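You operate a simulated robot arm through the tools that you are given. There is no shell and no other tool. Be economical: measure what you need, move in short steps, check, and stop when the job is done.

Carry out the task below with a simulated robot arm. There is one attempt and no reset: what you move stays moved.

TASK
Put the blue cup on the top of the low cabinet away on the top of the pine stand. Then put the narrow jug on the top of the low cabinet.

It is judged by the outcome, as a careful person would: the job done as asked, and still so three seconds after it is handed in. It fails if anything else is knocked over, pushed out of place, dropped, spilled or broken.

THE ROBOT
A 6-joint arm with a two-finger parallel gripper, fixed in place. Base frame: the origin is at the foot of the arm, x ahead of it, y to its left, z up. Lengths are in m, angles in rad, forces in N, time in s.
With the tool pointing down near the work surface it reaches from about 0.2 to 0.62 m from the base axis. Its first joint turns from -1.152 to 1.152 rad. Payload 2.7 kg.
Tool frame: the origin (TCP) lies between the finger pads and is the grasp point; the fingertips stand 0.023 m ahead of it; z points along the fingers, y is the line along which they close. The gripper opens to 0.094 m. The fingers are 0.038 m wide and 0.01 m thick; the gripper's body (0.054 by 0.096 m) begins 0.039 m behind the TCP.
Orientation is told as [roll, pitch, yaw] about the base's x, y, z axes, in that order, counted from this pose: with the fingers straight down and closing along the base's y, the tool's x points along the base's -x, its y along +y and its z along -z.

THE INTERFACE
- The arm moves only by the tool nudge_tool. Its arguments are lists of equal length, an entry for each row: "dr": the turn, a rotation vector about the base's x, y, z in rad, a list of three; "offset": the shift along the base's x, y, z in m, a list of three; "hand": the opening, from 0 (shut) to 1 (fully open). In form: {"dr": [[rx, ry, rz], ...], "offset": [[dx, dy, dz], ...], "hand": [hand, ...]}. A call has 1 to 8 rows; each row is the pose to reach, as a shift and turn from the pose commanded when the call began. A row lasts 0.2 s, in which the tool goes at most 0.05 m and 0.15 rad; a call with a longer step from one row to the next is refused whole, and so is a gripper value outside its range. A pose out of reach is approached as far as the arm can. The call stops where the force on the tool passes 40 N (or 10 N more than at its start, if that is more) or the arm is blocked; 0.2 s more then pass. The fingers move at their own pace (about 0.045 m/s each) and stop on an object; they squeeze with about 43 N. The grip force told is the motor's: it shows also when the fingers shut on nothing. Time passes only in rows, and 0.2 s behind the last, so rows that repeat a pose let the fingers close. It gives the time, the measured TCP pose, the force on the tool (base axes), the opening and the grip force at its end, in the units of the frame above (readings bear some noise), and new pictures: "show" is both (left out), scene, wrist or none.
- Cameras (640 x 400 px; columns grow to the right, rows downward): "scene" is fixed at [0.0672, -0.4386, 1.3796]; the picture's right is [0.80, -0.60, 0.00], its down [-0.47, -0.63, -0.62] and it looks along [0.37, 0.50, -0.78] (base axes); focal length 309 px, centre (320, 200). "wrist" rides on the gripper at [-0.039, 0, -0.044] in the tool frame; the picture's right is [0.00, -1.00, 0.00], its down [0.97, 0.00, -0.24] and it looks along [0.24, 0.00, 0.97] (tool axes); focal length 218 px, centre (320, 200).
- locate(camera, pixels): for up to 12 pixels [column, row] of the newest picture of that camera ("zoom" is the newest enlarged one), the place [x, y, z] in the base frame of the surface seen there, good to about 0.003 m. No time passes.
- zoom(camera, box): a new picture of the part [left, top, right, bottom] of that camera's present view, enlarged. No time passes.
- job_done(): hands the job in; it is judged then, once.

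Work in short steps. Measure before you move; look again where a grasp or a placing could have gone wrong, and mend it. You have 80 turns and 120 pictures in all, the two below and enlarged ones among them. Open the gripper and draw the arm clear of the work before you hand the job in, unless the task says otherwise; then end with one line.

The tools are called after "Emit:" as a command line: name --argument value ..., lists and objects as JSON in quotes. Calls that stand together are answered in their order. nudge_tool: Moves the arm, as the interface text tells. Its arguments: {"type":"object","properties":{"dr":{"type":"array","items":{"type":"array","items":{"type":"number"}}},"offset":{"type":"array","items":{"type":"array","items":{"type":"number"}}},"hand":{"type":"array","items":{"type":"number"}},"show":{"type":"string","enum":["both","scene","wrist","none"]}},"required":["dr","offset","hand"]} The other tools are called the same way: locate (camera, pixels) gives the place of the surface under pixels of a picture; zoom (camera, box) takes an enlarged picture of a part of a camera's view; job_done () hands the job in.

At the start:

```text
time: 0.0
tool_pos: [0.4634, -0.0348, 0.983]
tool_rot: [-0.001, 0.0, 0.0]
contact_force: [0.5, -0.9, 0.2]
grip_width: 0.0941
grasp_force: 0.1
```

scene: 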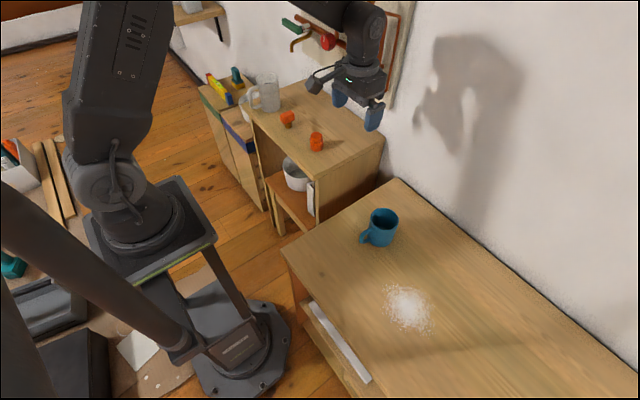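
wrist: 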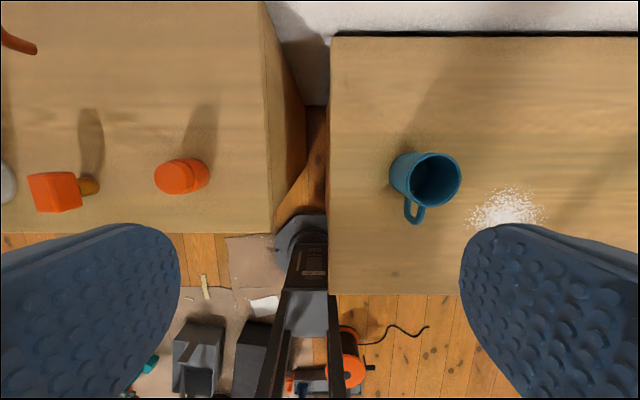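

The blue cup is at scene (380,227) on the right cabinet, and a stand with small orange items and a glass jug is on the left. I'll zoom in to identify things and measure.

Emit:
zoom --camera "scene" --box '[180, 50, 400, 230]'

Emit:
locate --camera "scene" --pixels '[[380, 210], [379, 245], [365, 240], [400, 182], [285, 250], [408, 310], [316, 141], [287, 119], [266, 95], [384, 150], [350, 150], [320, 170]]'

Emit:
locate --camera "wrist" --pixels '[[425, 155], [425, 206], [414, 220], [391, 170], [460, 180], [181, 175], [60, 190], [345, 60], [340, 280], [255, 50], [260, 220], [5, 180]]'

```text
2.22 times, centred on (290, 140) of scene
```

zoom: 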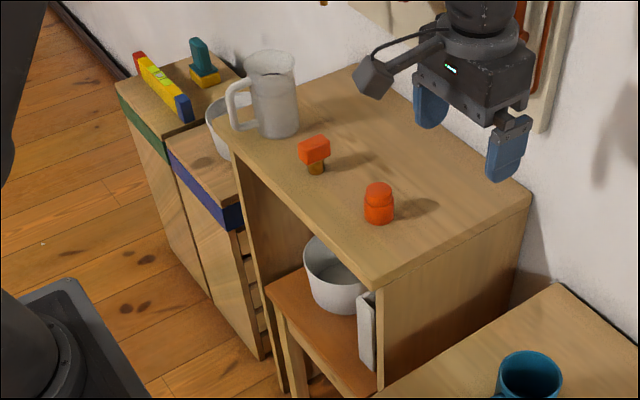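

```text
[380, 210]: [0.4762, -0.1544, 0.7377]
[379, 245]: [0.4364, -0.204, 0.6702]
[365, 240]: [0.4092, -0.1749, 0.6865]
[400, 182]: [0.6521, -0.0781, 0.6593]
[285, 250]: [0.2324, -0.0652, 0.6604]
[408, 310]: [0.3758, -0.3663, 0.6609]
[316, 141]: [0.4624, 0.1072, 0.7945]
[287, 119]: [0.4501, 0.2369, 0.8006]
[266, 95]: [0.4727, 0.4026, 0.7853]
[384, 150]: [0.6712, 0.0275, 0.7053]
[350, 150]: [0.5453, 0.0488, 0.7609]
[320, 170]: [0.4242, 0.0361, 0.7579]
```

```text
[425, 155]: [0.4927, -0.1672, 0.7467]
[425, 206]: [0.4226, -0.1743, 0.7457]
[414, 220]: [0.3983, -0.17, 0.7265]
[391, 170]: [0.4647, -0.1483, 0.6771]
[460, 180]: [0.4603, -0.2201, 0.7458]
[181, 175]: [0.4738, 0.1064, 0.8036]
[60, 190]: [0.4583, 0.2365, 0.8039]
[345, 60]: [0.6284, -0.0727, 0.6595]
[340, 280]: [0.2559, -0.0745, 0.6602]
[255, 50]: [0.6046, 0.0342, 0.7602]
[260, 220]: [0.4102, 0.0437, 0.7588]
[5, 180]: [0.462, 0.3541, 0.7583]
```

Emit:
zoom --camera "wrist" --box '[370, 120, 530, 240]'

Emit:
zoom --camera "scene" --box '[230, 55, 310, 125]'

```text
3.33 times, centred on (450, 180) of wrist
```

zoom: 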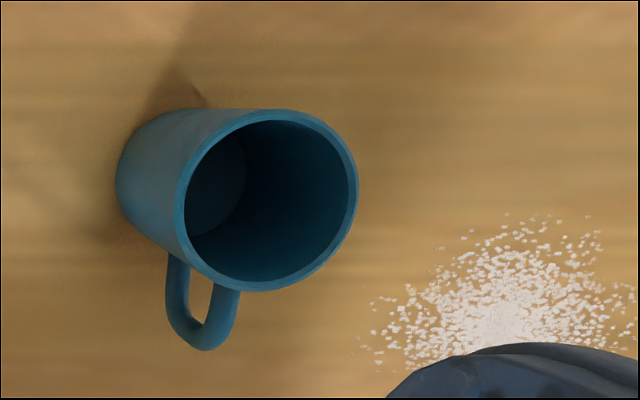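

```text
5.71 times, centred on (270, 90) of scene
```

zoom: 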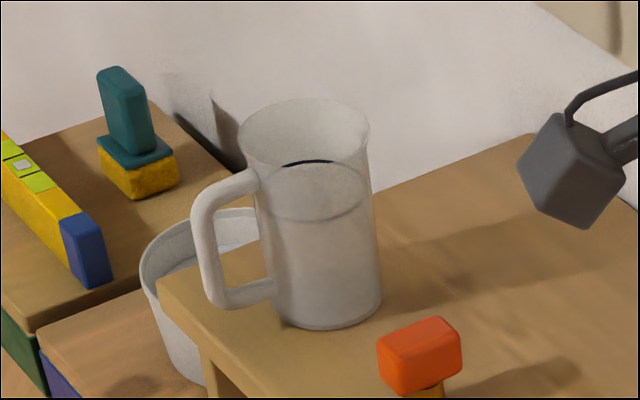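

The cup is empty and the jug holds liquid (line visible at zoom (318,190)), so it must stay level. I'll measure both shapes.

Emit:
locate --camera "zoom" --pixels '[[305, 110], [300, 310], [243, 135], [366, 140], [325, 328], [275, 300], [380, 300], [200, 230], [215, 300], [170, 270], [540, 135], [318, 205]]'

Emit:
locate --camera "wrist" --pixels '[[417, 173], [458, 172], [440, 154], [440, 206], [398, 188], [427, 212], [406, 205], [421, 218], [430, 180], [393, 180]]'

```text
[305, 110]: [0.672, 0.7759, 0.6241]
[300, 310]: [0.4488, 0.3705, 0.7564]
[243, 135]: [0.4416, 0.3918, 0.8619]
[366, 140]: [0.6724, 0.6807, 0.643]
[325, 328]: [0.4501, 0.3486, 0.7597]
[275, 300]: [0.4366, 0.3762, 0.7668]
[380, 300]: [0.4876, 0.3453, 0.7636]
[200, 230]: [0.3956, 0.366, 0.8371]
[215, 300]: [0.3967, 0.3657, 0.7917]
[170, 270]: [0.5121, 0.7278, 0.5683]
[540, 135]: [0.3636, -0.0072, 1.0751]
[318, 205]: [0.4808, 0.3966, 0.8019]
```

```text
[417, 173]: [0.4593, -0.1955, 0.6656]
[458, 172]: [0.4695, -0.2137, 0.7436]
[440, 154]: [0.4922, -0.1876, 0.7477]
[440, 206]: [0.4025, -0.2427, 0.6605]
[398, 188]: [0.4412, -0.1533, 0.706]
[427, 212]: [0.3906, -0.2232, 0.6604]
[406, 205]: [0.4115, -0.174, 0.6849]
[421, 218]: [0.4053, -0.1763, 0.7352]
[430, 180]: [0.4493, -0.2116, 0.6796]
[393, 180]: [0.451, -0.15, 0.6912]
```

Cup centre ≈ (0.458,-0.183), rim z 0.746, handle toward -x, so closing along y is right. I'll go above it, stopping high to check alignment.

Emit:
nudge_tool --dr '[[0, 0, 0], [0, 0, 0], [0, 0, 0], [0, 0, 0], [0, 0, 0], [0, 0, 0], [0, 0, 0]]' --offset '[[0, -0.04, 0], [-0.002, -0.08, 0], [-0.004, -0.12, 0], [-0.005, -0.148, -0.02], [-0.005, -0.148, -0.06], [-0.005, -0.148, -0.1], [-0.005, -0.148, -0.13]]' --hand '[1, 1, 1, 1, 1, 1, 1]'

```text
time: 1.6
tool_pos: [0.4583, -0.1819, 0.8508]
tool_rot: [-0.001, -0.003, 0.0]
contact_force: [-0.2, 0.0, 0.7]
grip_width: 0.094
grasp_force: 0.1
```

scene: 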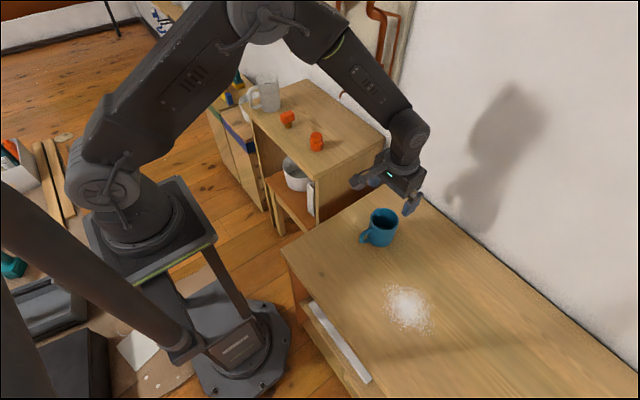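
wrist: 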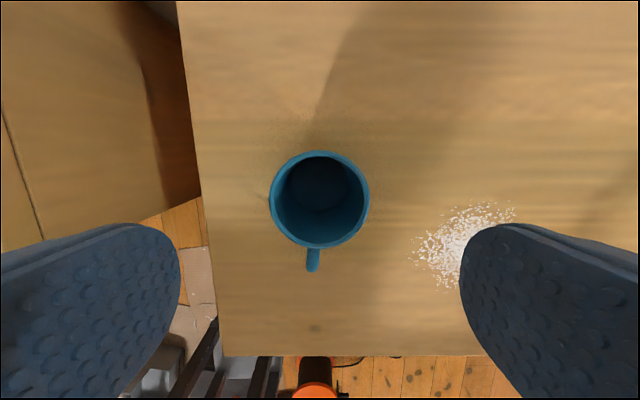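

Cup is centred at column 320. Checking its x via the rim front/back.

Emit:
locate --camera "wrist" --pixels '[[320, 154], [318, 244], [272, 200], [367, 200], [312, 268]]'

```text
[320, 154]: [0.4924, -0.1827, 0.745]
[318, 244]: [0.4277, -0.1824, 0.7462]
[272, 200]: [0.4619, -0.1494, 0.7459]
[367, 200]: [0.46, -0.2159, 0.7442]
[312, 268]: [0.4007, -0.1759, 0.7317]
```

Centre is (0.460,-0.183), well aligned. Descend to z≈0.72 and close.

Emit:
nudge_tool --dr '[[0, 0, 0], [0, 0, 0], [0, 0, 0], [0, 0, 0], [0, 0, 0], [0, 0, 0], [0, 0, 0]]' --offset '[[0.001, 0, -0.04], [0.001, -0.001, -0.08], [0.002, -0.001, -0.11], [0.002, -0.001, -0.131], [0.002, -0.001, -0.131], [0.002, -0.001, -0.131], [0.002, -0.001, -0.131]]' --hand '[1, 1, 1, 1, 0.4, 0.4, 0.4]' --show "wrist"

```text
time: 3.2
tool_pos: [0.4609, -0.184, 0.7205]
tool_rot: [0.0, 0.0, 0.0]
contact_force: [0.5, 0.2, 0.7]
grip_width: 0.0704
grasp_force: 42.9
```

wrist: 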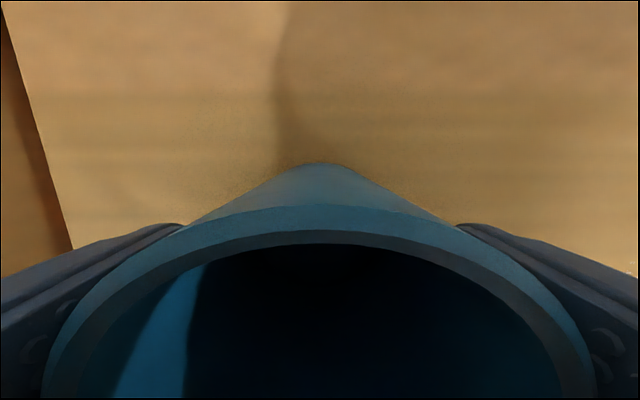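

Gripped at 0.070 m. Lift straight up.

Emit:
nudge_tool --dr '[[0, 0, 0], [0, 0, 0], [0, 0, 0], [0, 0, 0], [0, 0, 0], [0, 0, 0]]' --offset '[[0, 0, 0.02], [0, 0, 0.06], [0, 0, 0.1], [0, 0, 0.14], [0, 0, 0.18], [0, 0, 0.21]]' --hand '[0.4, 0.4, 0.4, 0.4, 0.4, 0.4]' --show "scene"

```text
time: 4.6
tool_pos: [0.4597, -0.1819, 0.932]
tool_rot: [-0.001, 0.0, 0.0]
contact_force: [-0.1, -0.8, -0.8]
grip_width: 0.0704
grasp_force: 42.4
```

scene: 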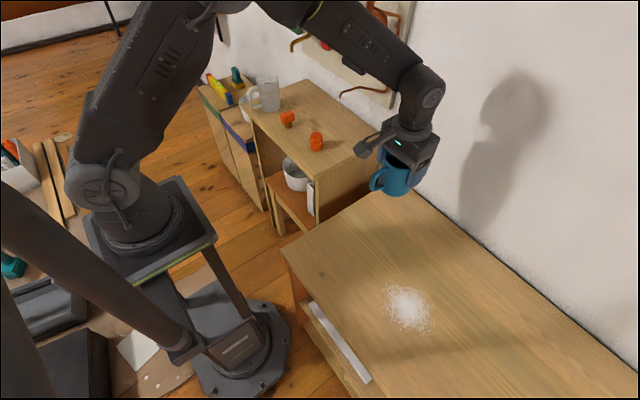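

Holding fine. Check the wall fittings and stand depth before carrying across.

Emit:
locate --camera "scene" --pixels '[[345, 90], [375, 92], [300, 45], [327, 42], [380, 140], [306, 82], [340, 125], [345, 160], [385, 15]]'

```text
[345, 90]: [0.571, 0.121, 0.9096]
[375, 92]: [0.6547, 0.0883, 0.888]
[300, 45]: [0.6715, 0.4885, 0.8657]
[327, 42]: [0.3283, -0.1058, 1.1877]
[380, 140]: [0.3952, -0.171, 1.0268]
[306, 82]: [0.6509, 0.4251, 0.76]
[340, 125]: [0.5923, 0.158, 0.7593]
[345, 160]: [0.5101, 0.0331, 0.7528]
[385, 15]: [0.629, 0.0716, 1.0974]
```

A pipe seems to protrude at (0.571,0.121,0.91) over the stand; look closer.

Emit:
zoom --camera "scene" --box '[280, 0, 440, 110]'

```text
3.64 times, centred on (360, 55) of scene
```

zoom: 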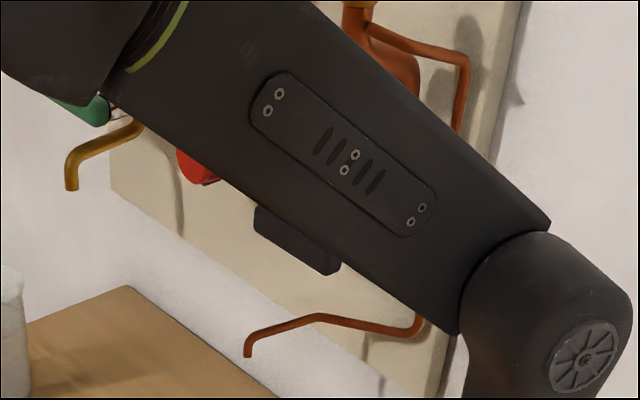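

Emit:
locate --camera "zoom" --pixels '[[248, 350], [265, 332], [320, 317], [380, 328], [417, 325], [70, 185], [72, 158], [110, 140], [205, 180], [460, 90], [465, 60], [400, 38]]'

```text
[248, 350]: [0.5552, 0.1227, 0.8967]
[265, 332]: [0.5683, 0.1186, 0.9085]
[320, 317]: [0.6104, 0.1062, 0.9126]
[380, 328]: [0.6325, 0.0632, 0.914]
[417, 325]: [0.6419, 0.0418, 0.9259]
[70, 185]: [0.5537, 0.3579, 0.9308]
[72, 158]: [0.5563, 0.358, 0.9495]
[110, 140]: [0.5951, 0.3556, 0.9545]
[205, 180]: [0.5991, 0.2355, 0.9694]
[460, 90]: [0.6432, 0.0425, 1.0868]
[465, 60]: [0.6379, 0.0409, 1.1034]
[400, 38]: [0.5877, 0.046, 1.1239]
```

Wall tools protrude (crank tip (0.555,0.123,0.90), hook (0.554,0.358,0.94), red item (0.60,0.235,0.97)), so I'll keep x small while crossing. Plan: place the cup near (0.522,0.175), behind the gap between the orange items. First I carry along y.

Emit:
nudge_tool --dr '[[0, 0, 0], [0, 0, 0], [0, 0, 0], [0, 0, 0], [0, 0, 0], [0, 0, 0], [0, 0, 0], [0, 0, 0]]' --offset '[[-0.005, 0.04, 0], [-0.01, 0.085, 0], [-0.01, 0.13, 0], [-0.01, 0.175, 0], [-0.01, 0.22, 0], [-0.01, 0.265, 0], [-0.01, 0.31, 0], [-0.005, 0.358, 0]]' --hand '[0.4, 0.4, 0.4, 0.4, 0.4, 0.4, 0.4, 0.4]'

```text
time: 6.4
tool_pos: [0.4573, 0.1731, 0.9305]
tool_rot: [0.0, -0.001, 0.0]
contact_force: [-0.9, -0.4, 0.2]
grip_width: 0.0703
grasp_force: 43.0
```

scene: 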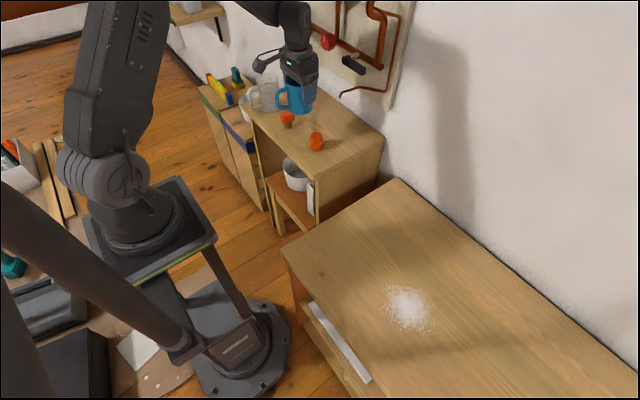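
wrist: 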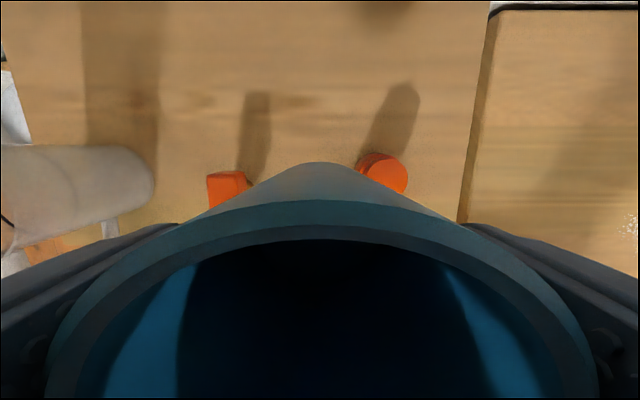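

Emit:
zoom --camera "scene" --box '[240, 0, 420, 120]'

Emit:
locate --camera "wrist" --pixels '[[385, 158], [400, 165], [240, 174], [212, 178], [240, 200], [375, 157], [150, 170], [75, 148], [75, 205], [110, 230], [20, 200]]'

Emit:
locate --camera "scene" --pixels '[[327, 42], [345, 58], [353, 68], [365, 72], [322, 40], [342, 93], [305, 20], [380, 68]]'

```text
3.33 times, centred on (330, 60) of scene
```

zoom: 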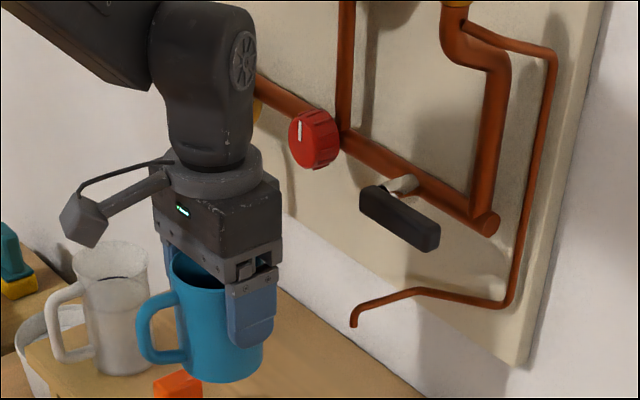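

```text
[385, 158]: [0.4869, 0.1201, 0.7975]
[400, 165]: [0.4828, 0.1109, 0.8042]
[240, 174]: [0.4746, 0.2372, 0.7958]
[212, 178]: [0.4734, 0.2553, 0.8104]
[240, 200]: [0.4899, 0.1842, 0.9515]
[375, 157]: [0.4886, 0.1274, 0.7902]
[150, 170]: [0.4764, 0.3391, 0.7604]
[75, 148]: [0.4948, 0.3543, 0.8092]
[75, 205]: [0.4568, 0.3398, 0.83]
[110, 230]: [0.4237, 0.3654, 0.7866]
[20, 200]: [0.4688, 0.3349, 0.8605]
```

```text
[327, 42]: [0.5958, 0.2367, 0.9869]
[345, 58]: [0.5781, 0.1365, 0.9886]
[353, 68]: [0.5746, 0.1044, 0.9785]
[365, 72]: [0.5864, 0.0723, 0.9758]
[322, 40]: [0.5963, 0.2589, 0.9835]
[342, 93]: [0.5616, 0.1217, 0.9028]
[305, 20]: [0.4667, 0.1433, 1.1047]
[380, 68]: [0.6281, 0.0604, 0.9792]
```

Clear zone: items' backs at x≈0.487/0.475, wall fittings start at x≈0.56+. I'll place at (0.513,0.18): move forward, then lower partially.

Emit:
nudge_tool --dr '[[0, 0, 0], [0, 0, 0], [0, 0, 0], [0, 0, 0], [0, 0, 0]]' --offset '[[0.03, 0.004, 0], [0.057, 0.007, 0], [0.057, 0.007, -0.03], [0.057, 0.007, -0.06], [0.057, 0.007, -0.085]]' --hand '[0.4, 0.4, 0.4, 0.4, 0.4]'

Emit:
zoom --camera "scene" --box '[240, 20, 420, 170]'

```text
time: 7.6
tool_pos: [0.5145, 0.1815, 0.8476]
tool_rot: [0.0, 0.0, 0.0]
contact_force: [-0.3, 0.3, -0.9]
grip_width: 0.0703
grasp_force: 43.2
```

scene: 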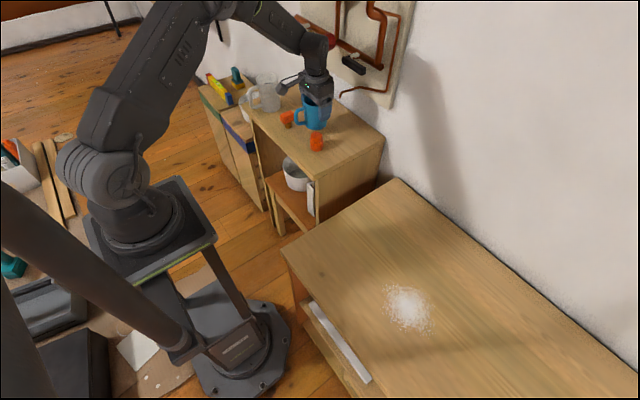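
wrist: 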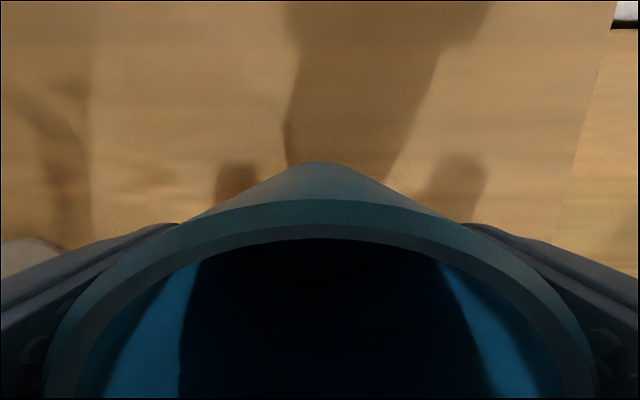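

```text
2.67 times, centred on (330, 95) of scene
```

zoom: 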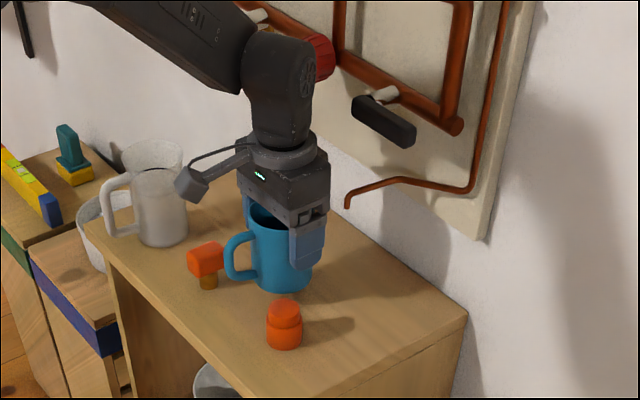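

The handle is near the orange block; I'll check their gap.

Emit:
locate --camera "zoom" --pixels '[[232, 245], [230, 262], [238, 275], [220, 250], [218, 262], [212, 245], [209, 283], [285, 303], [297, 315], [272, 288]]'

```text
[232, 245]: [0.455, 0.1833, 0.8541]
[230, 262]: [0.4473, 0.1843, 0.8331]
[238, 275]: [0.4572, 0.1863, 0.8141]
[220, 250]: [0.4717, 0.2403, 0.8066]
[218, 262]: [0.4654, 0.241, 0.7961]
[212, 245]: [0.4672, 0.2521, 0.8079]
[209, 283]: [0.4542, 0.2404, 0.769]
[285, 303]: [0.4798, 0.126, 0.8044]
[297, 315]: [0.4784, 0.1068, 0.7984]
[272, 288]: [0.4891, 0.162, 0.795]
```

Gap about 0.04 m — fine. Lower to z≈0.820.

Emit:
nudge_tool --dr '[[0, 0, 0], [0, 0, 0], [0, 0, 0], [0, 0, 0]]' --offset '[[0, 0, -0.012], [0, 0, -0.021], [0, 0, -0.0265], [0, 0, -0.0265]]' --hand '[0.4, 0.4, 0.4, 0.4]' --show "none"

Emit:
zoom --camera "scene" --box '[270, 60, 390, 160]'

```text
time: 8.6
tool_pos: [0.5137, 0.1817, 0.82]
tool_rot: [-0.001, 0.001, 0.0]
contact_force: [-1.0, 0.6, 2.4]
grip_width: 0.0704
grasp_force: 43.0
```

```text
4.00 times, centred on (330, 110) of scene
```

zoom: 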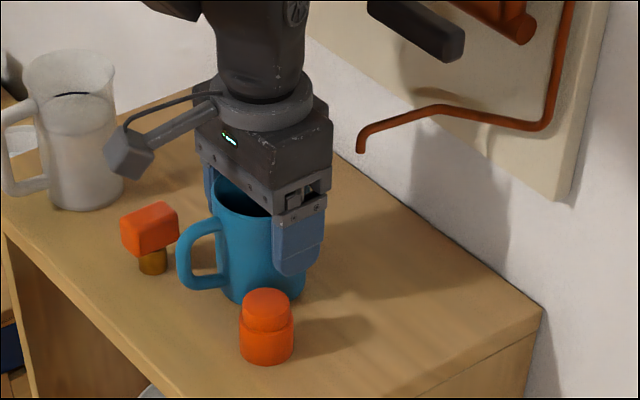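

Light contact (2.4 N up). Open moderately, then lift straight up.

Emit:
nudge_tool --dr '[[0, 0, 0], [0, 0, 0], [0, 0, 0], [0, 0, 0], [0, 0, 0], [0, 0, 0], [0, 0, 0]]' --offset '[[0, 0, -0.0005], [0, 0, -0.0005], [0, 0, -0.0005], [0, 0, 0.02], [0, 0, 0.05], [0, 0, 0.09], [0, 0, 0.13]]' --hand '[0.88, 0.88, 0.88, 0.88, 0.88, 0.88, 0.88]'

Emit:
zoom --camera "scene" --box '[230, 40, 390, 160]'

```text
time: 10.2
tool_pos: [0.5126, 0.183, 0.9502]
tool_rot: [-0.001, -0.001, -0.001]
contact_force: [-0.8, -0.4, 0.5]
grip_width: 0.0825
grasp_force: 0.1
```

scene: 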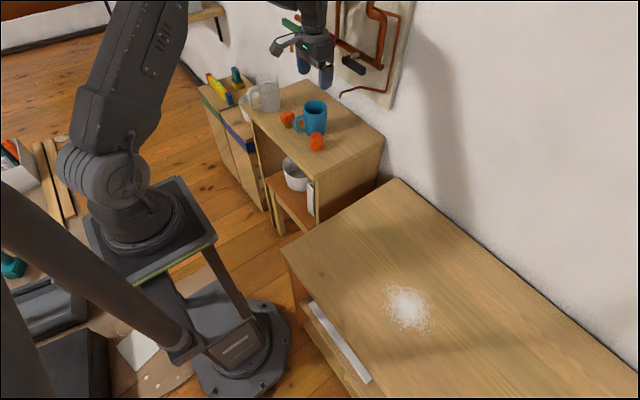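
wrist: 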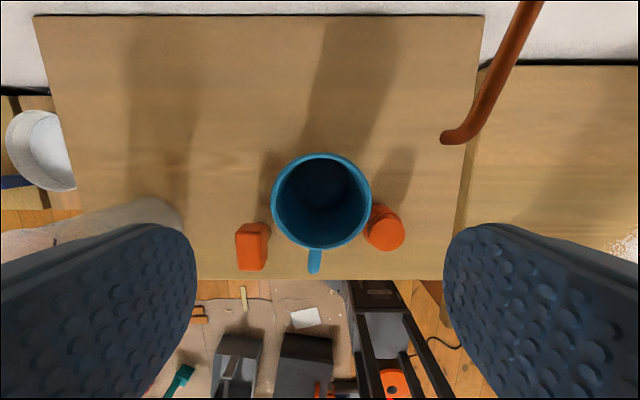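

```text
3.33 times, centred on (310, 100) of scene
```

zoom: 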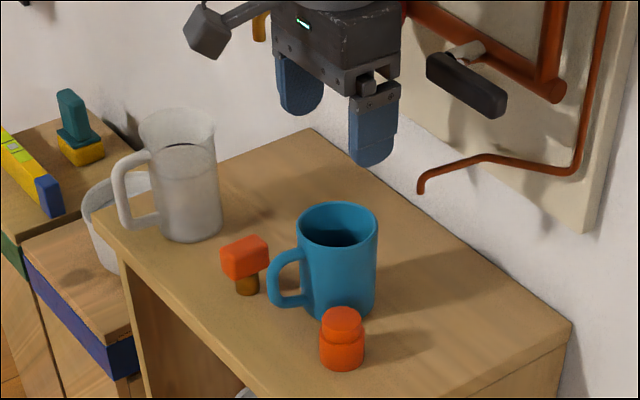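

Cup stands cleanly. Draw back from the wall, then move above the jug for measuring.

Emit:
nudge_tool --dr '[[0, 0, 0], [0, 0, 0], [0, 0, 0], [0, 0, 0], [0, 0, 0], [0, 0, 0], [0, 0, 0]]' --offset '[[-0.035, 0, 0.01], [-0.075, 0.01, 0.03], [-0.075, 0.05, 0.03], [-0.075, 0.09, 0.03], [-0.075, 0.13, 0.03], [-0.065, 0.17, 0.03], [-0.055, 0.19, 0.02]]' --hand '[1, 1, 1, 1, 1, 1, 1]'

```text
time: 11.8
tool_pos: [0.4571, 0.3731, 0.97]
tool_rot: [0.0, 0.0, 0.0]
contact_force: [-0.5, -0.3, -0.1]
grip_width: 0.094
grasp_force: 0.1
```

scene: 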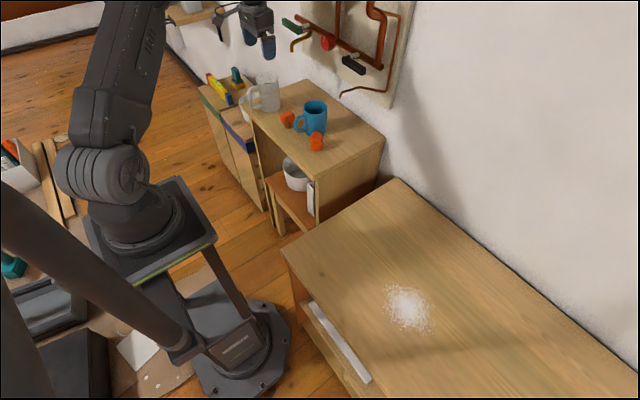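
wrist: 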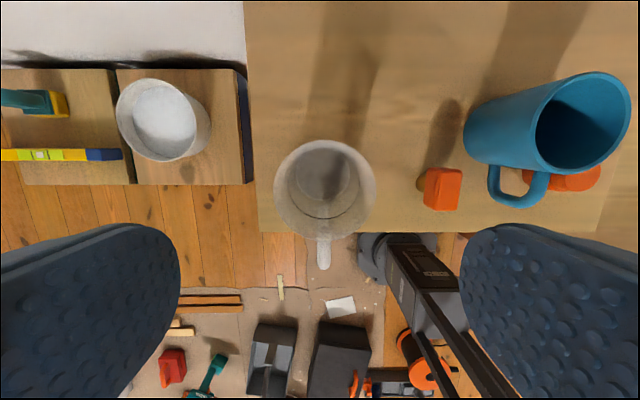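

Emit:
zoom --camera "wrist" --box '[245, 120, 405, 280]'

Emit:
locate --camera "wrist" --pixels '[[324, 142], [324, 237], [276, 190], [374, 190], [323, 262], [326, 225], [330, 185], [211, 120], [440, 175], [280, 160], [370, 160], [425, 190]]'

```text
2.50 times, centred on (325, 200) of wrist
```

zoom: 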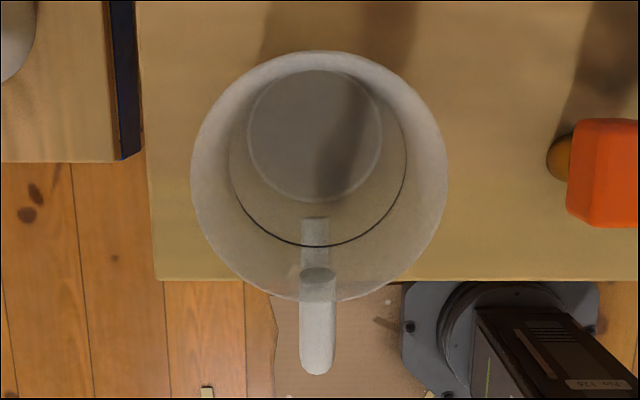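

```text
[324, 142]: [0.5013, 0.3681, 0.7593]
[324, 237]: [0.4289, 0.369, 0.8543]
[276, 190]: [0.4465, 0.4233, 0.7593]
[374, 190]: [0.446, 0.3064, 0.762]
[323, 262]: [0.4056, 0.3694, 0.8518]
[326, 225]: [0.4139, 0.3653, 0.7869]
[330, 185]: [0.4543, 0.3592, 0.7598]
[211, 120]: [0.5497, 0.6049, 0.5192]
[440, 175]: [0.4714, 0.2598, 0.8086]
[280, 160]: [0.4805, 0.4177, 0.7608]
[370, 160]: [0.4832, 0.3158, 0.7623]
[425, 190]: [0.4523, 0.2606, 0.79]
```

Rim computed from the picture: centre ≈ (0.465,0.3715), diameter ≈0.07, rim z≈0.868. Align and lower to just above the rim to recheck.

Emit:
nudge_tool --dr '[[0, 0, 0], [0, 0, 0], [0, 0, 0]]' --offset '[[0.008, -0.001, -0.02], [0.008, -0.001, -0.05], [0.008, -0.001, -0.07]]' --hand '[1, 1, 1]'

Emit:
zoom --camera "scene" --box '[220, 40, 320, 125]'

```text
time: 12.6
tool_pos: [0.467, 0.3715, 0.9003]
tool_rot: [0.001, 0.001, 0.0]
contact_force: [-1.0, -0.4, -0.5]
grip_width: 0.0941
grasp_force: 0.1
```

scene: 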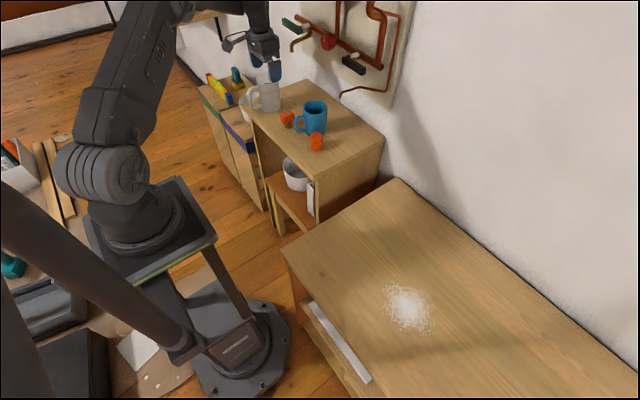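
wrist: 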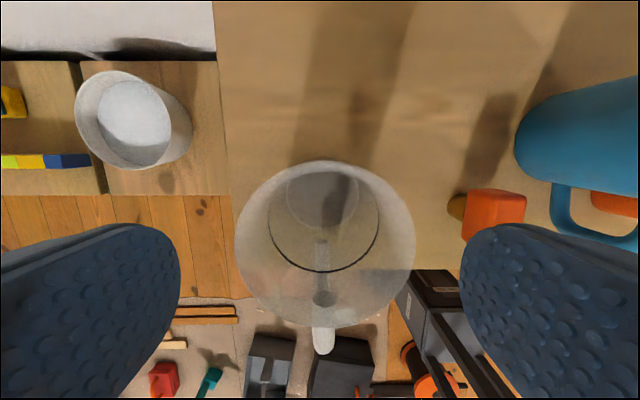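

```text
4.71 times, centred on (270, 82) of scene
```

zoom: 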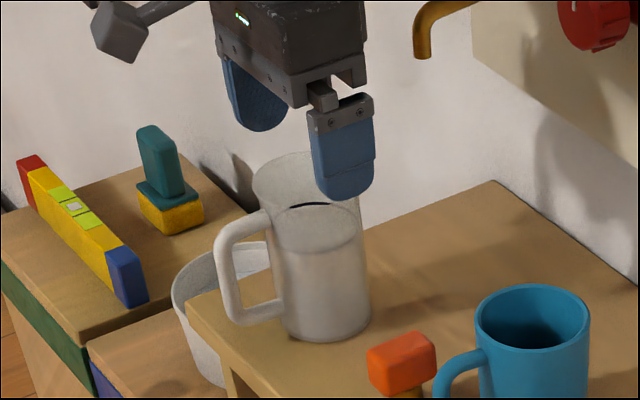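

Rim centred at column 325 (≈2 mm to the right). Shift -0.002 in y, lower to z≈0.838 and close.

Emit:
nudge_tool --dr '[[0, 0, 0], [0, 0, 0], [0, 0, 0], [0, 0, 0], [0, 0, 0], [0, 0, 0]]' --offset '[[0, -0.002, -0.015], [-0.001, -0.002, -0.035], [-0.001, -0.002, -0.05], [-0.001, -0.002, -0.062], [-0.001, -0.002, -0.062], [-0.001, -0.002, -0.062]]' --hand '[1, 1, 1, 1, 1, 1]'

Emit:
zoom --camera "scene" --box '[220, 40, 320, 125]'

```text
time: 14.0
tool_pos: [0.4647, 0.3689, 0.838]
tool_rot: [0.0, 0.0, 0.0]
contact_force: [-0.2, -0.5, -0.3]
grip_width: 0.094
grasp_force: 0.0
```

scene: 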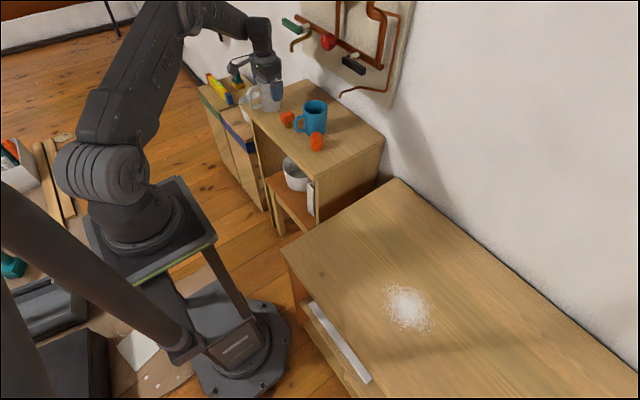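
wrist: 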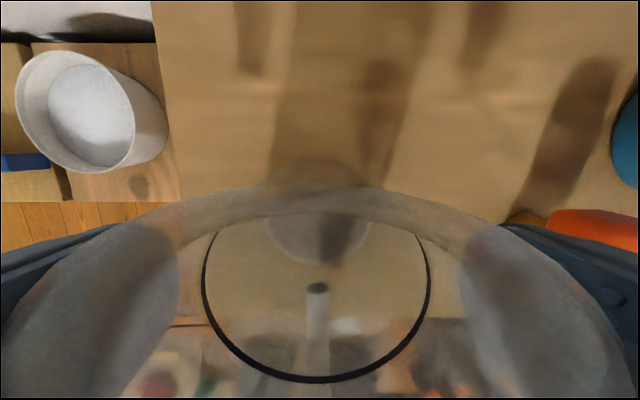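

```text
4.71 times, centred on (270, 82) of scene
```

zoom: 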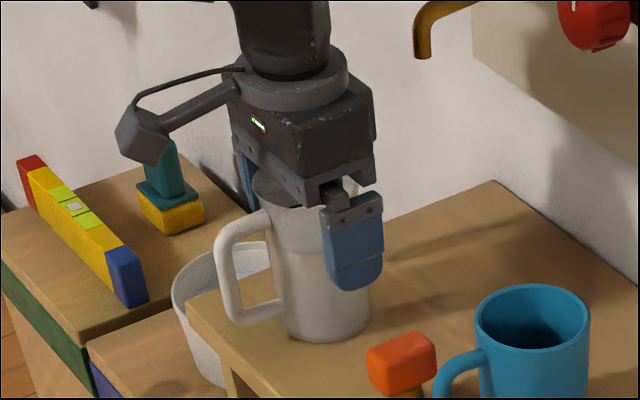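

Fingers straddle the jug with margin. Close the gripper.

Emit:
nudge_tool --dr '[[0, 0, 0], [0, 0, 0], [0, 0, 0], [0, 0, 0]]' --offset '[[0, 0, 0], [0, 0, 0], [0, 0, 0], [0, 0, 0]]' --hand '[0.6, 0.4, 0.4, 0.4]' --show "none"

```text
time: 15.0
tool_pos: [0.4643, 0.3689, 0.8376]
tool_rot: [-0.001, 0.0, 0.0]
contact_force: [-0.6, 0.4, 0.5]
grip_width: 0.0674
grasp_force: 43.2
```

Gripped at 0.067 m. Lift gently with small steps.

Emit:
nudge_tool --dr '[[0, 0, 0], [0, 0, 0], [0, 0, 0], [0, 0, 0], [0, 0, 0], [0, 0, 0], [0, 0, 0], [0, 0, 0]]' --offset '[[0, 0, 0.004], [0, 0, 0.012], [0, 0, 0.024], [0, 0, 0.038], [0, 0, 0.052], [0, 0, 0.064], [0, 0, 0.072], [0, 0, 0.076]]' --hand '[0.4, 0.4, 0.4, 0.4, 0.4, 0.4, 0.4, 0.4]' --show "scene"

Emit:
zoom --camera "scene" --box '[220, 20, 340, 125]'

```text
time: 16.8
tool_pos: [0.4644, 0.3703, 0.9151]
tool_rot: [0.001, -0.001, 0.001]
contact_force: [-0.4, 0.1, -0.4]
grip_width: 0.0675
grasp_force: 42.7
```

scene: 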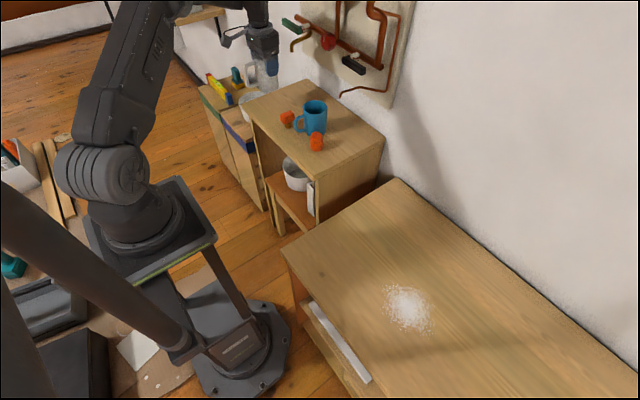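

```text
3.81 times, centred on (280, 72) of scene
```

zoom: 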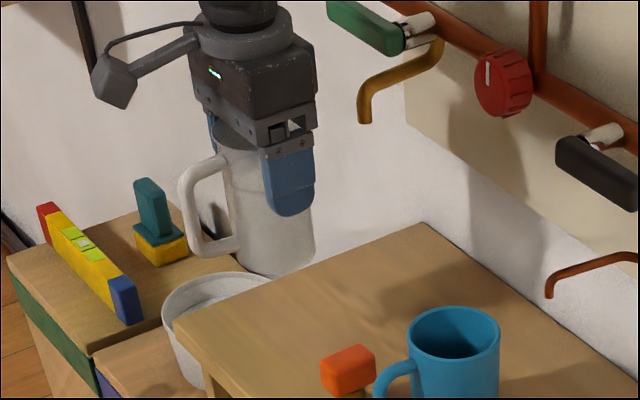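

Held level. Raise another 0.07 m and retreat slightly from the wall so it clears the cup.

Emit:
nudge_tool --dr '[[0, 0, 0], [0, 0, 0], [0, 0, 0], [0, 0, 0], [0, 0, 0], [0, 0, 0], [0, 0, 0], [0, 0, 0]]' --offset '[[0, 0, 0.004], [-0.002, -0.001, 0.012], [-0.006, -0.003, 0.024], [-0.012, -0.008, 0.038], [-0.019, -0.016, 0.052], [-0.025, -0.026, 0.062], [-0.029, -0.036, 0.067], [-0.03, -0.042, 0.07]]' --hand '[0.4, 0.4, 0.4, 0.4, 0.4, 0.4, 0.4, 0.4]' --show "none"

Emit:
nudge_tool --dr '[[0, 0, 0], [0, 0, 0], [0, 0, 0], [0, 0, 0], [0, 0, 0], [0, 0, 0], [0, 0, 0], [0, 0, 0]]' --offset '[[0, -0.006, 0], [0, -0.018, 0], [0, -0.036, 0], [0, -0.058, 0], [0, -0.082, 0], [0, -0.104, 0], [0, -0.122, 0], [0, -0.134, 0]]' --hand '[0.4, 0.4, 0.4, 0.4, 0.4, 0.4, 0.4, 0.4]' --show "scene"

```text
time: 18.6
tool_pos: [0.4345, 0.3257, 0.9854]
tool_rot: [0.002, -0.001, 0.0]
contact_force: [-0.5, -0.9, -1.4]
grip_width: 0.0676
grasp_force: 42.7
```

```text
time: 20.4
tool_pos: [0.4361, 0.192, 0.9843]
tool_rot: [0.0, -0.001, 0.0]
contact_force: [-0.1, 0.1, -0.9]
grip_width: 0.0673
grasp_force: 42.9
```

scene: 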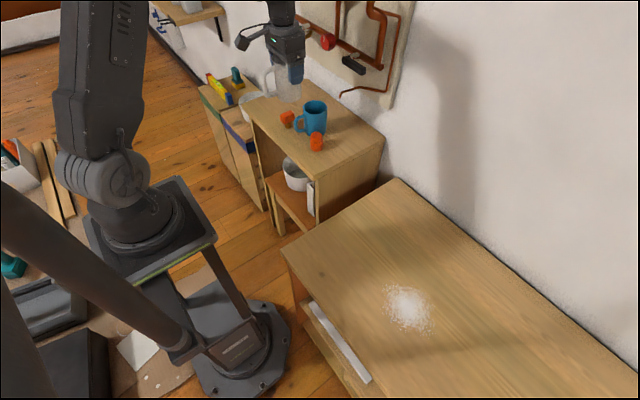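

Going well; carry on along -y.

Emit:
nudge_tool --dr '[[0, 0, 0], [0, 0, 0], [0, 0, 0], [0, 0, 0], [0, 0, 0], [0, 0, 0], [0, 0, 0], [0, 0, 0]]' --offset '[[0, -0.008, 0], [0, -0.024, 0], [0, -0.048, 0], [0, -0.076, 0], [0, -0.106, 0], [0, -0.134, 0], [0, -0.158, 0], [0, -0.172, 0]]' --hand '[0.4, 0.4, 0.4, 0.4, 0.4, 0.4, 0.4, 0.4]' --show "none"

Emit:
nudge_tool --dr '[[0, 0, 0], [0, 0, 0], [0, 0, 0], [0, 0, 0], [0, 0, 0], [0, 0, 0], [0, 0, 0], [0, 0, 0]]' --offset '[[0.001, -0.008, 0], [0.004, -0.026, 0], [0.009, -0.052, 0], [0.015, -0.084, 0], [0.021, -0.118, 0], [0.026, -0.15, 0], [0.029, -0.178, 0], [0.03, -0.2, 0]]' --hand '[0.4, 0.4, 0.4, 0.4, 0.4, 0.4, 0.4, 0.4]'

```text
time: 22.2
tool_pos: [0.4345, 0.0191, 0.9841]
tool_rot: [0.0, 0.001, -0.001]
contact_force: [0.2, 0.9, -0.2]
grip_width: 0.0673
grasp_force: 43.5
```

```text
time: 24.0
tool_pos: [0.4657, -0.1798, 0.9841]
tool_rot: [0.0, 0.001, 0.001]
contact_force: [-0.3, -0.7, 0.1]
grip_width: 0.0674
grasp_force: 43.2
```

scene: 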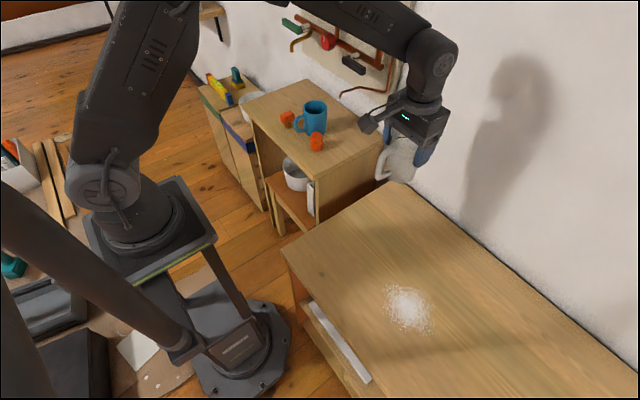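
wrist: 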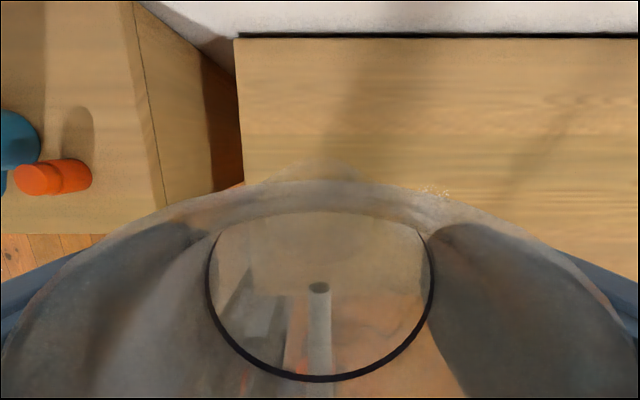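

Jug over the old cup spot, clear of the powder. Surface contact expected at TCP z≈0.739; descend to ~0.76.

Emit:
nudge_tool --dr '[[0, 0, 0], [0, 0, 0], [0, 0, 0], [0, 0, 0], [0, 0, 0], [0, 0, 0], [0, 0, 0], [0, 0, 0]]' --offset '[[0, 0, -0.01], [0, 0, -0.034], [0, 0, -0.07], [0, 0, -0.11], [0, 0, -0.15], [0, 0, -0.186], [0, 0, -0.21], [0, 0, -0.224]]' --hand '[0.4, 0.4, 0.4, 0.4, 0.4, 0.4, 0.4, 0.4]' --show "scene"

Emit:
nudge_tool --dr '[[0, 0, 0], [0, 0, 0], [0, 0, 0], [0, 0, 0]]' --offset '[[0, 0, -0.008], [0, 0, -0.015], [0, 0, -0.02], [0, 0, -0.022]]' --hand '[0.4, 0.4, 0.4, 0.4]' --show "scene"

Emit:
zoom --camera "scene" --box '[330, 140, 450, 260]'

```text
time: 25.8
tool_pos: [0.4632, -0.1786, 0.7594]
tool_rot: [0.001, -0.001, -0.001]
contact_force: [-0.2, 0.2, -0.6]
grip_width: 0.0672
grasp_force: 43.0
```

scene: 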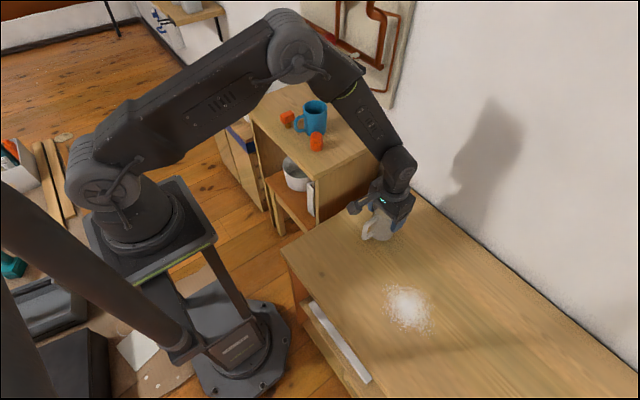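

```text
time: 26.8
tool_pos: [0.4649, -0.1791, 0.7379]
tool_rot: [0.0, -0.002, 0.0]
contact_force: [-0.1, 0.6, -1.4]
grip_width: 0.0674
grasp_force: 42.7
```

scene: 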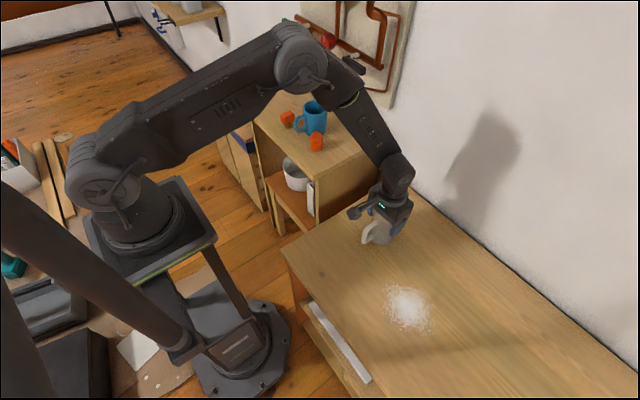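

```text
3.33 times, centred on (390, 200) of scene
```

zoom: 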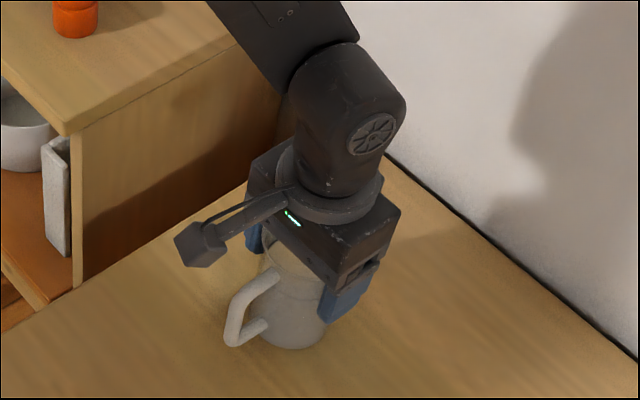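

No contact force yet; lower a couple of millimetres at a time.

Emit:
nudge_tool --dr '[[0, 0, 0], [0, 0, 0]]' --offset '[[0, 0, -0.001], [0, 0, -0.0015]]' --hand '[0.4, 0.4]' --show "none"

```text
time: 27.4
tool_pos: [0.4651, -0.1785, 0.7385]
tool_rot: [0.0, -0.001, 0.001]
contact_force: [-3.8, 3.0, 14.5]
grip_width: 0.0674
grasp_force: 43.1
```

Contact (14.5 N up), so the jug is on the surface. Ease back by 1 mm, release, then rise straight up.

Emit:
nudge_tool --dr '[[0, 0, 0], [0, 0, 0], [0, 0, 0], [0, 0, 0]]' --offset '[[0, 0, 0.001], [0, 0, 0.001], [0, 0, 0.001], [0, 0, 0.001]]' --hand '[0.4, 1, 1, 1]' --show "none"

Emit:
nudge_tool --dr '[[0, 0, 0], [0, 0, 0], [0, 0, 0], [0, 0, 0], [0, 0, 0], [0, 0, 0], [0, 0, 0]]' --offset '[[0, 0, 0.01], [0, 0, 0.03], [0, 0, 0.06], [0, 0, 0.1], [0, 0, 0.14], [0, 0, 0.18], [0, 0, 0.22]]' --hand '[1, 1, 1, 1, 1, 1, 1]'

Emit:
zoom --camera "scene" --box '[220, 60, 460, 260]'

```text
time: 28.4
tool_pos: [0.4642, -0.1795, 0.7366]
tool_rot: [0.0, 0.0, 0.0]
contact_force: [-0.3, -1.1, -0.8]
grip_width: 0.0942
grasp_force: 0.0
```

```text
time: 30.0
tool_pos: [0.4628, -0.1797, 0.9587]
tool_rot: [-0.001, -0.001, 0.0]
contact_force: [0.1, 0.8, -0.1]
grip_width: 0.0939
grasp_force: 0.1
```

scene: 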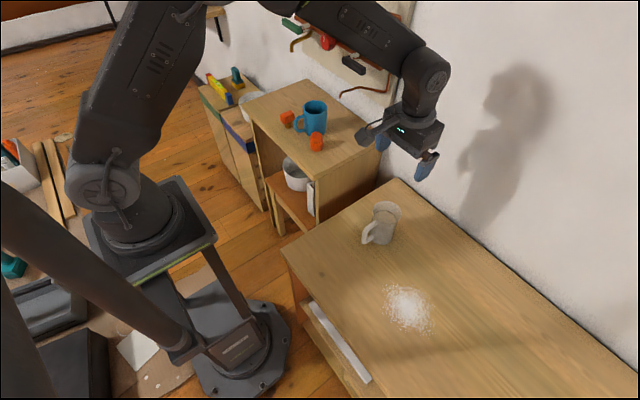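
wrist: 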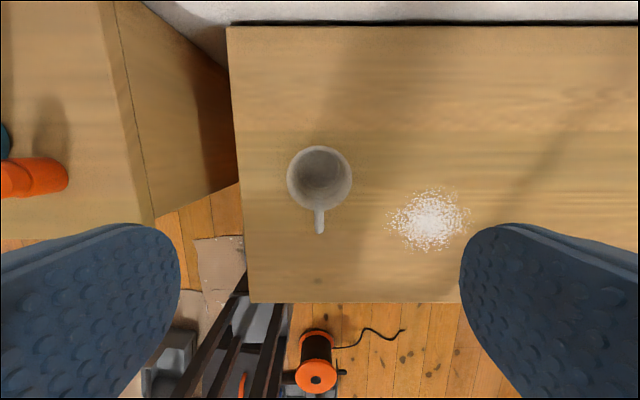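

```text
2.00 times, centred on (340, 160) of scene
```

zoom: 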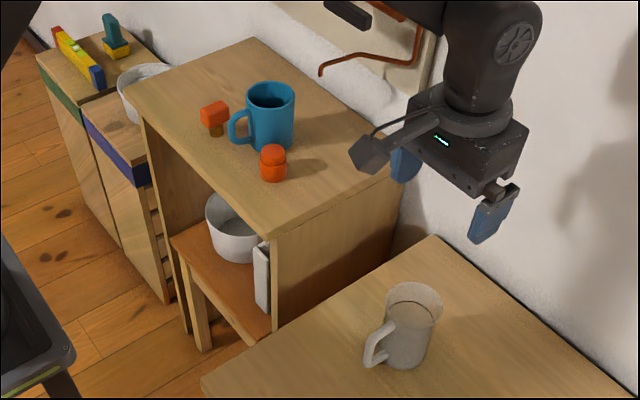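

Both the cup and the jug stand upright, nothing else has moved, and the arm is clear with the gripper open. Handing in.

Emit:
job_done

```text
The job is handed in.
```

The blue cup is now on top of the pine stand. The narrow jug, still upright, is on top of the low cabinet where the cup was, and nothing else was disturbed.
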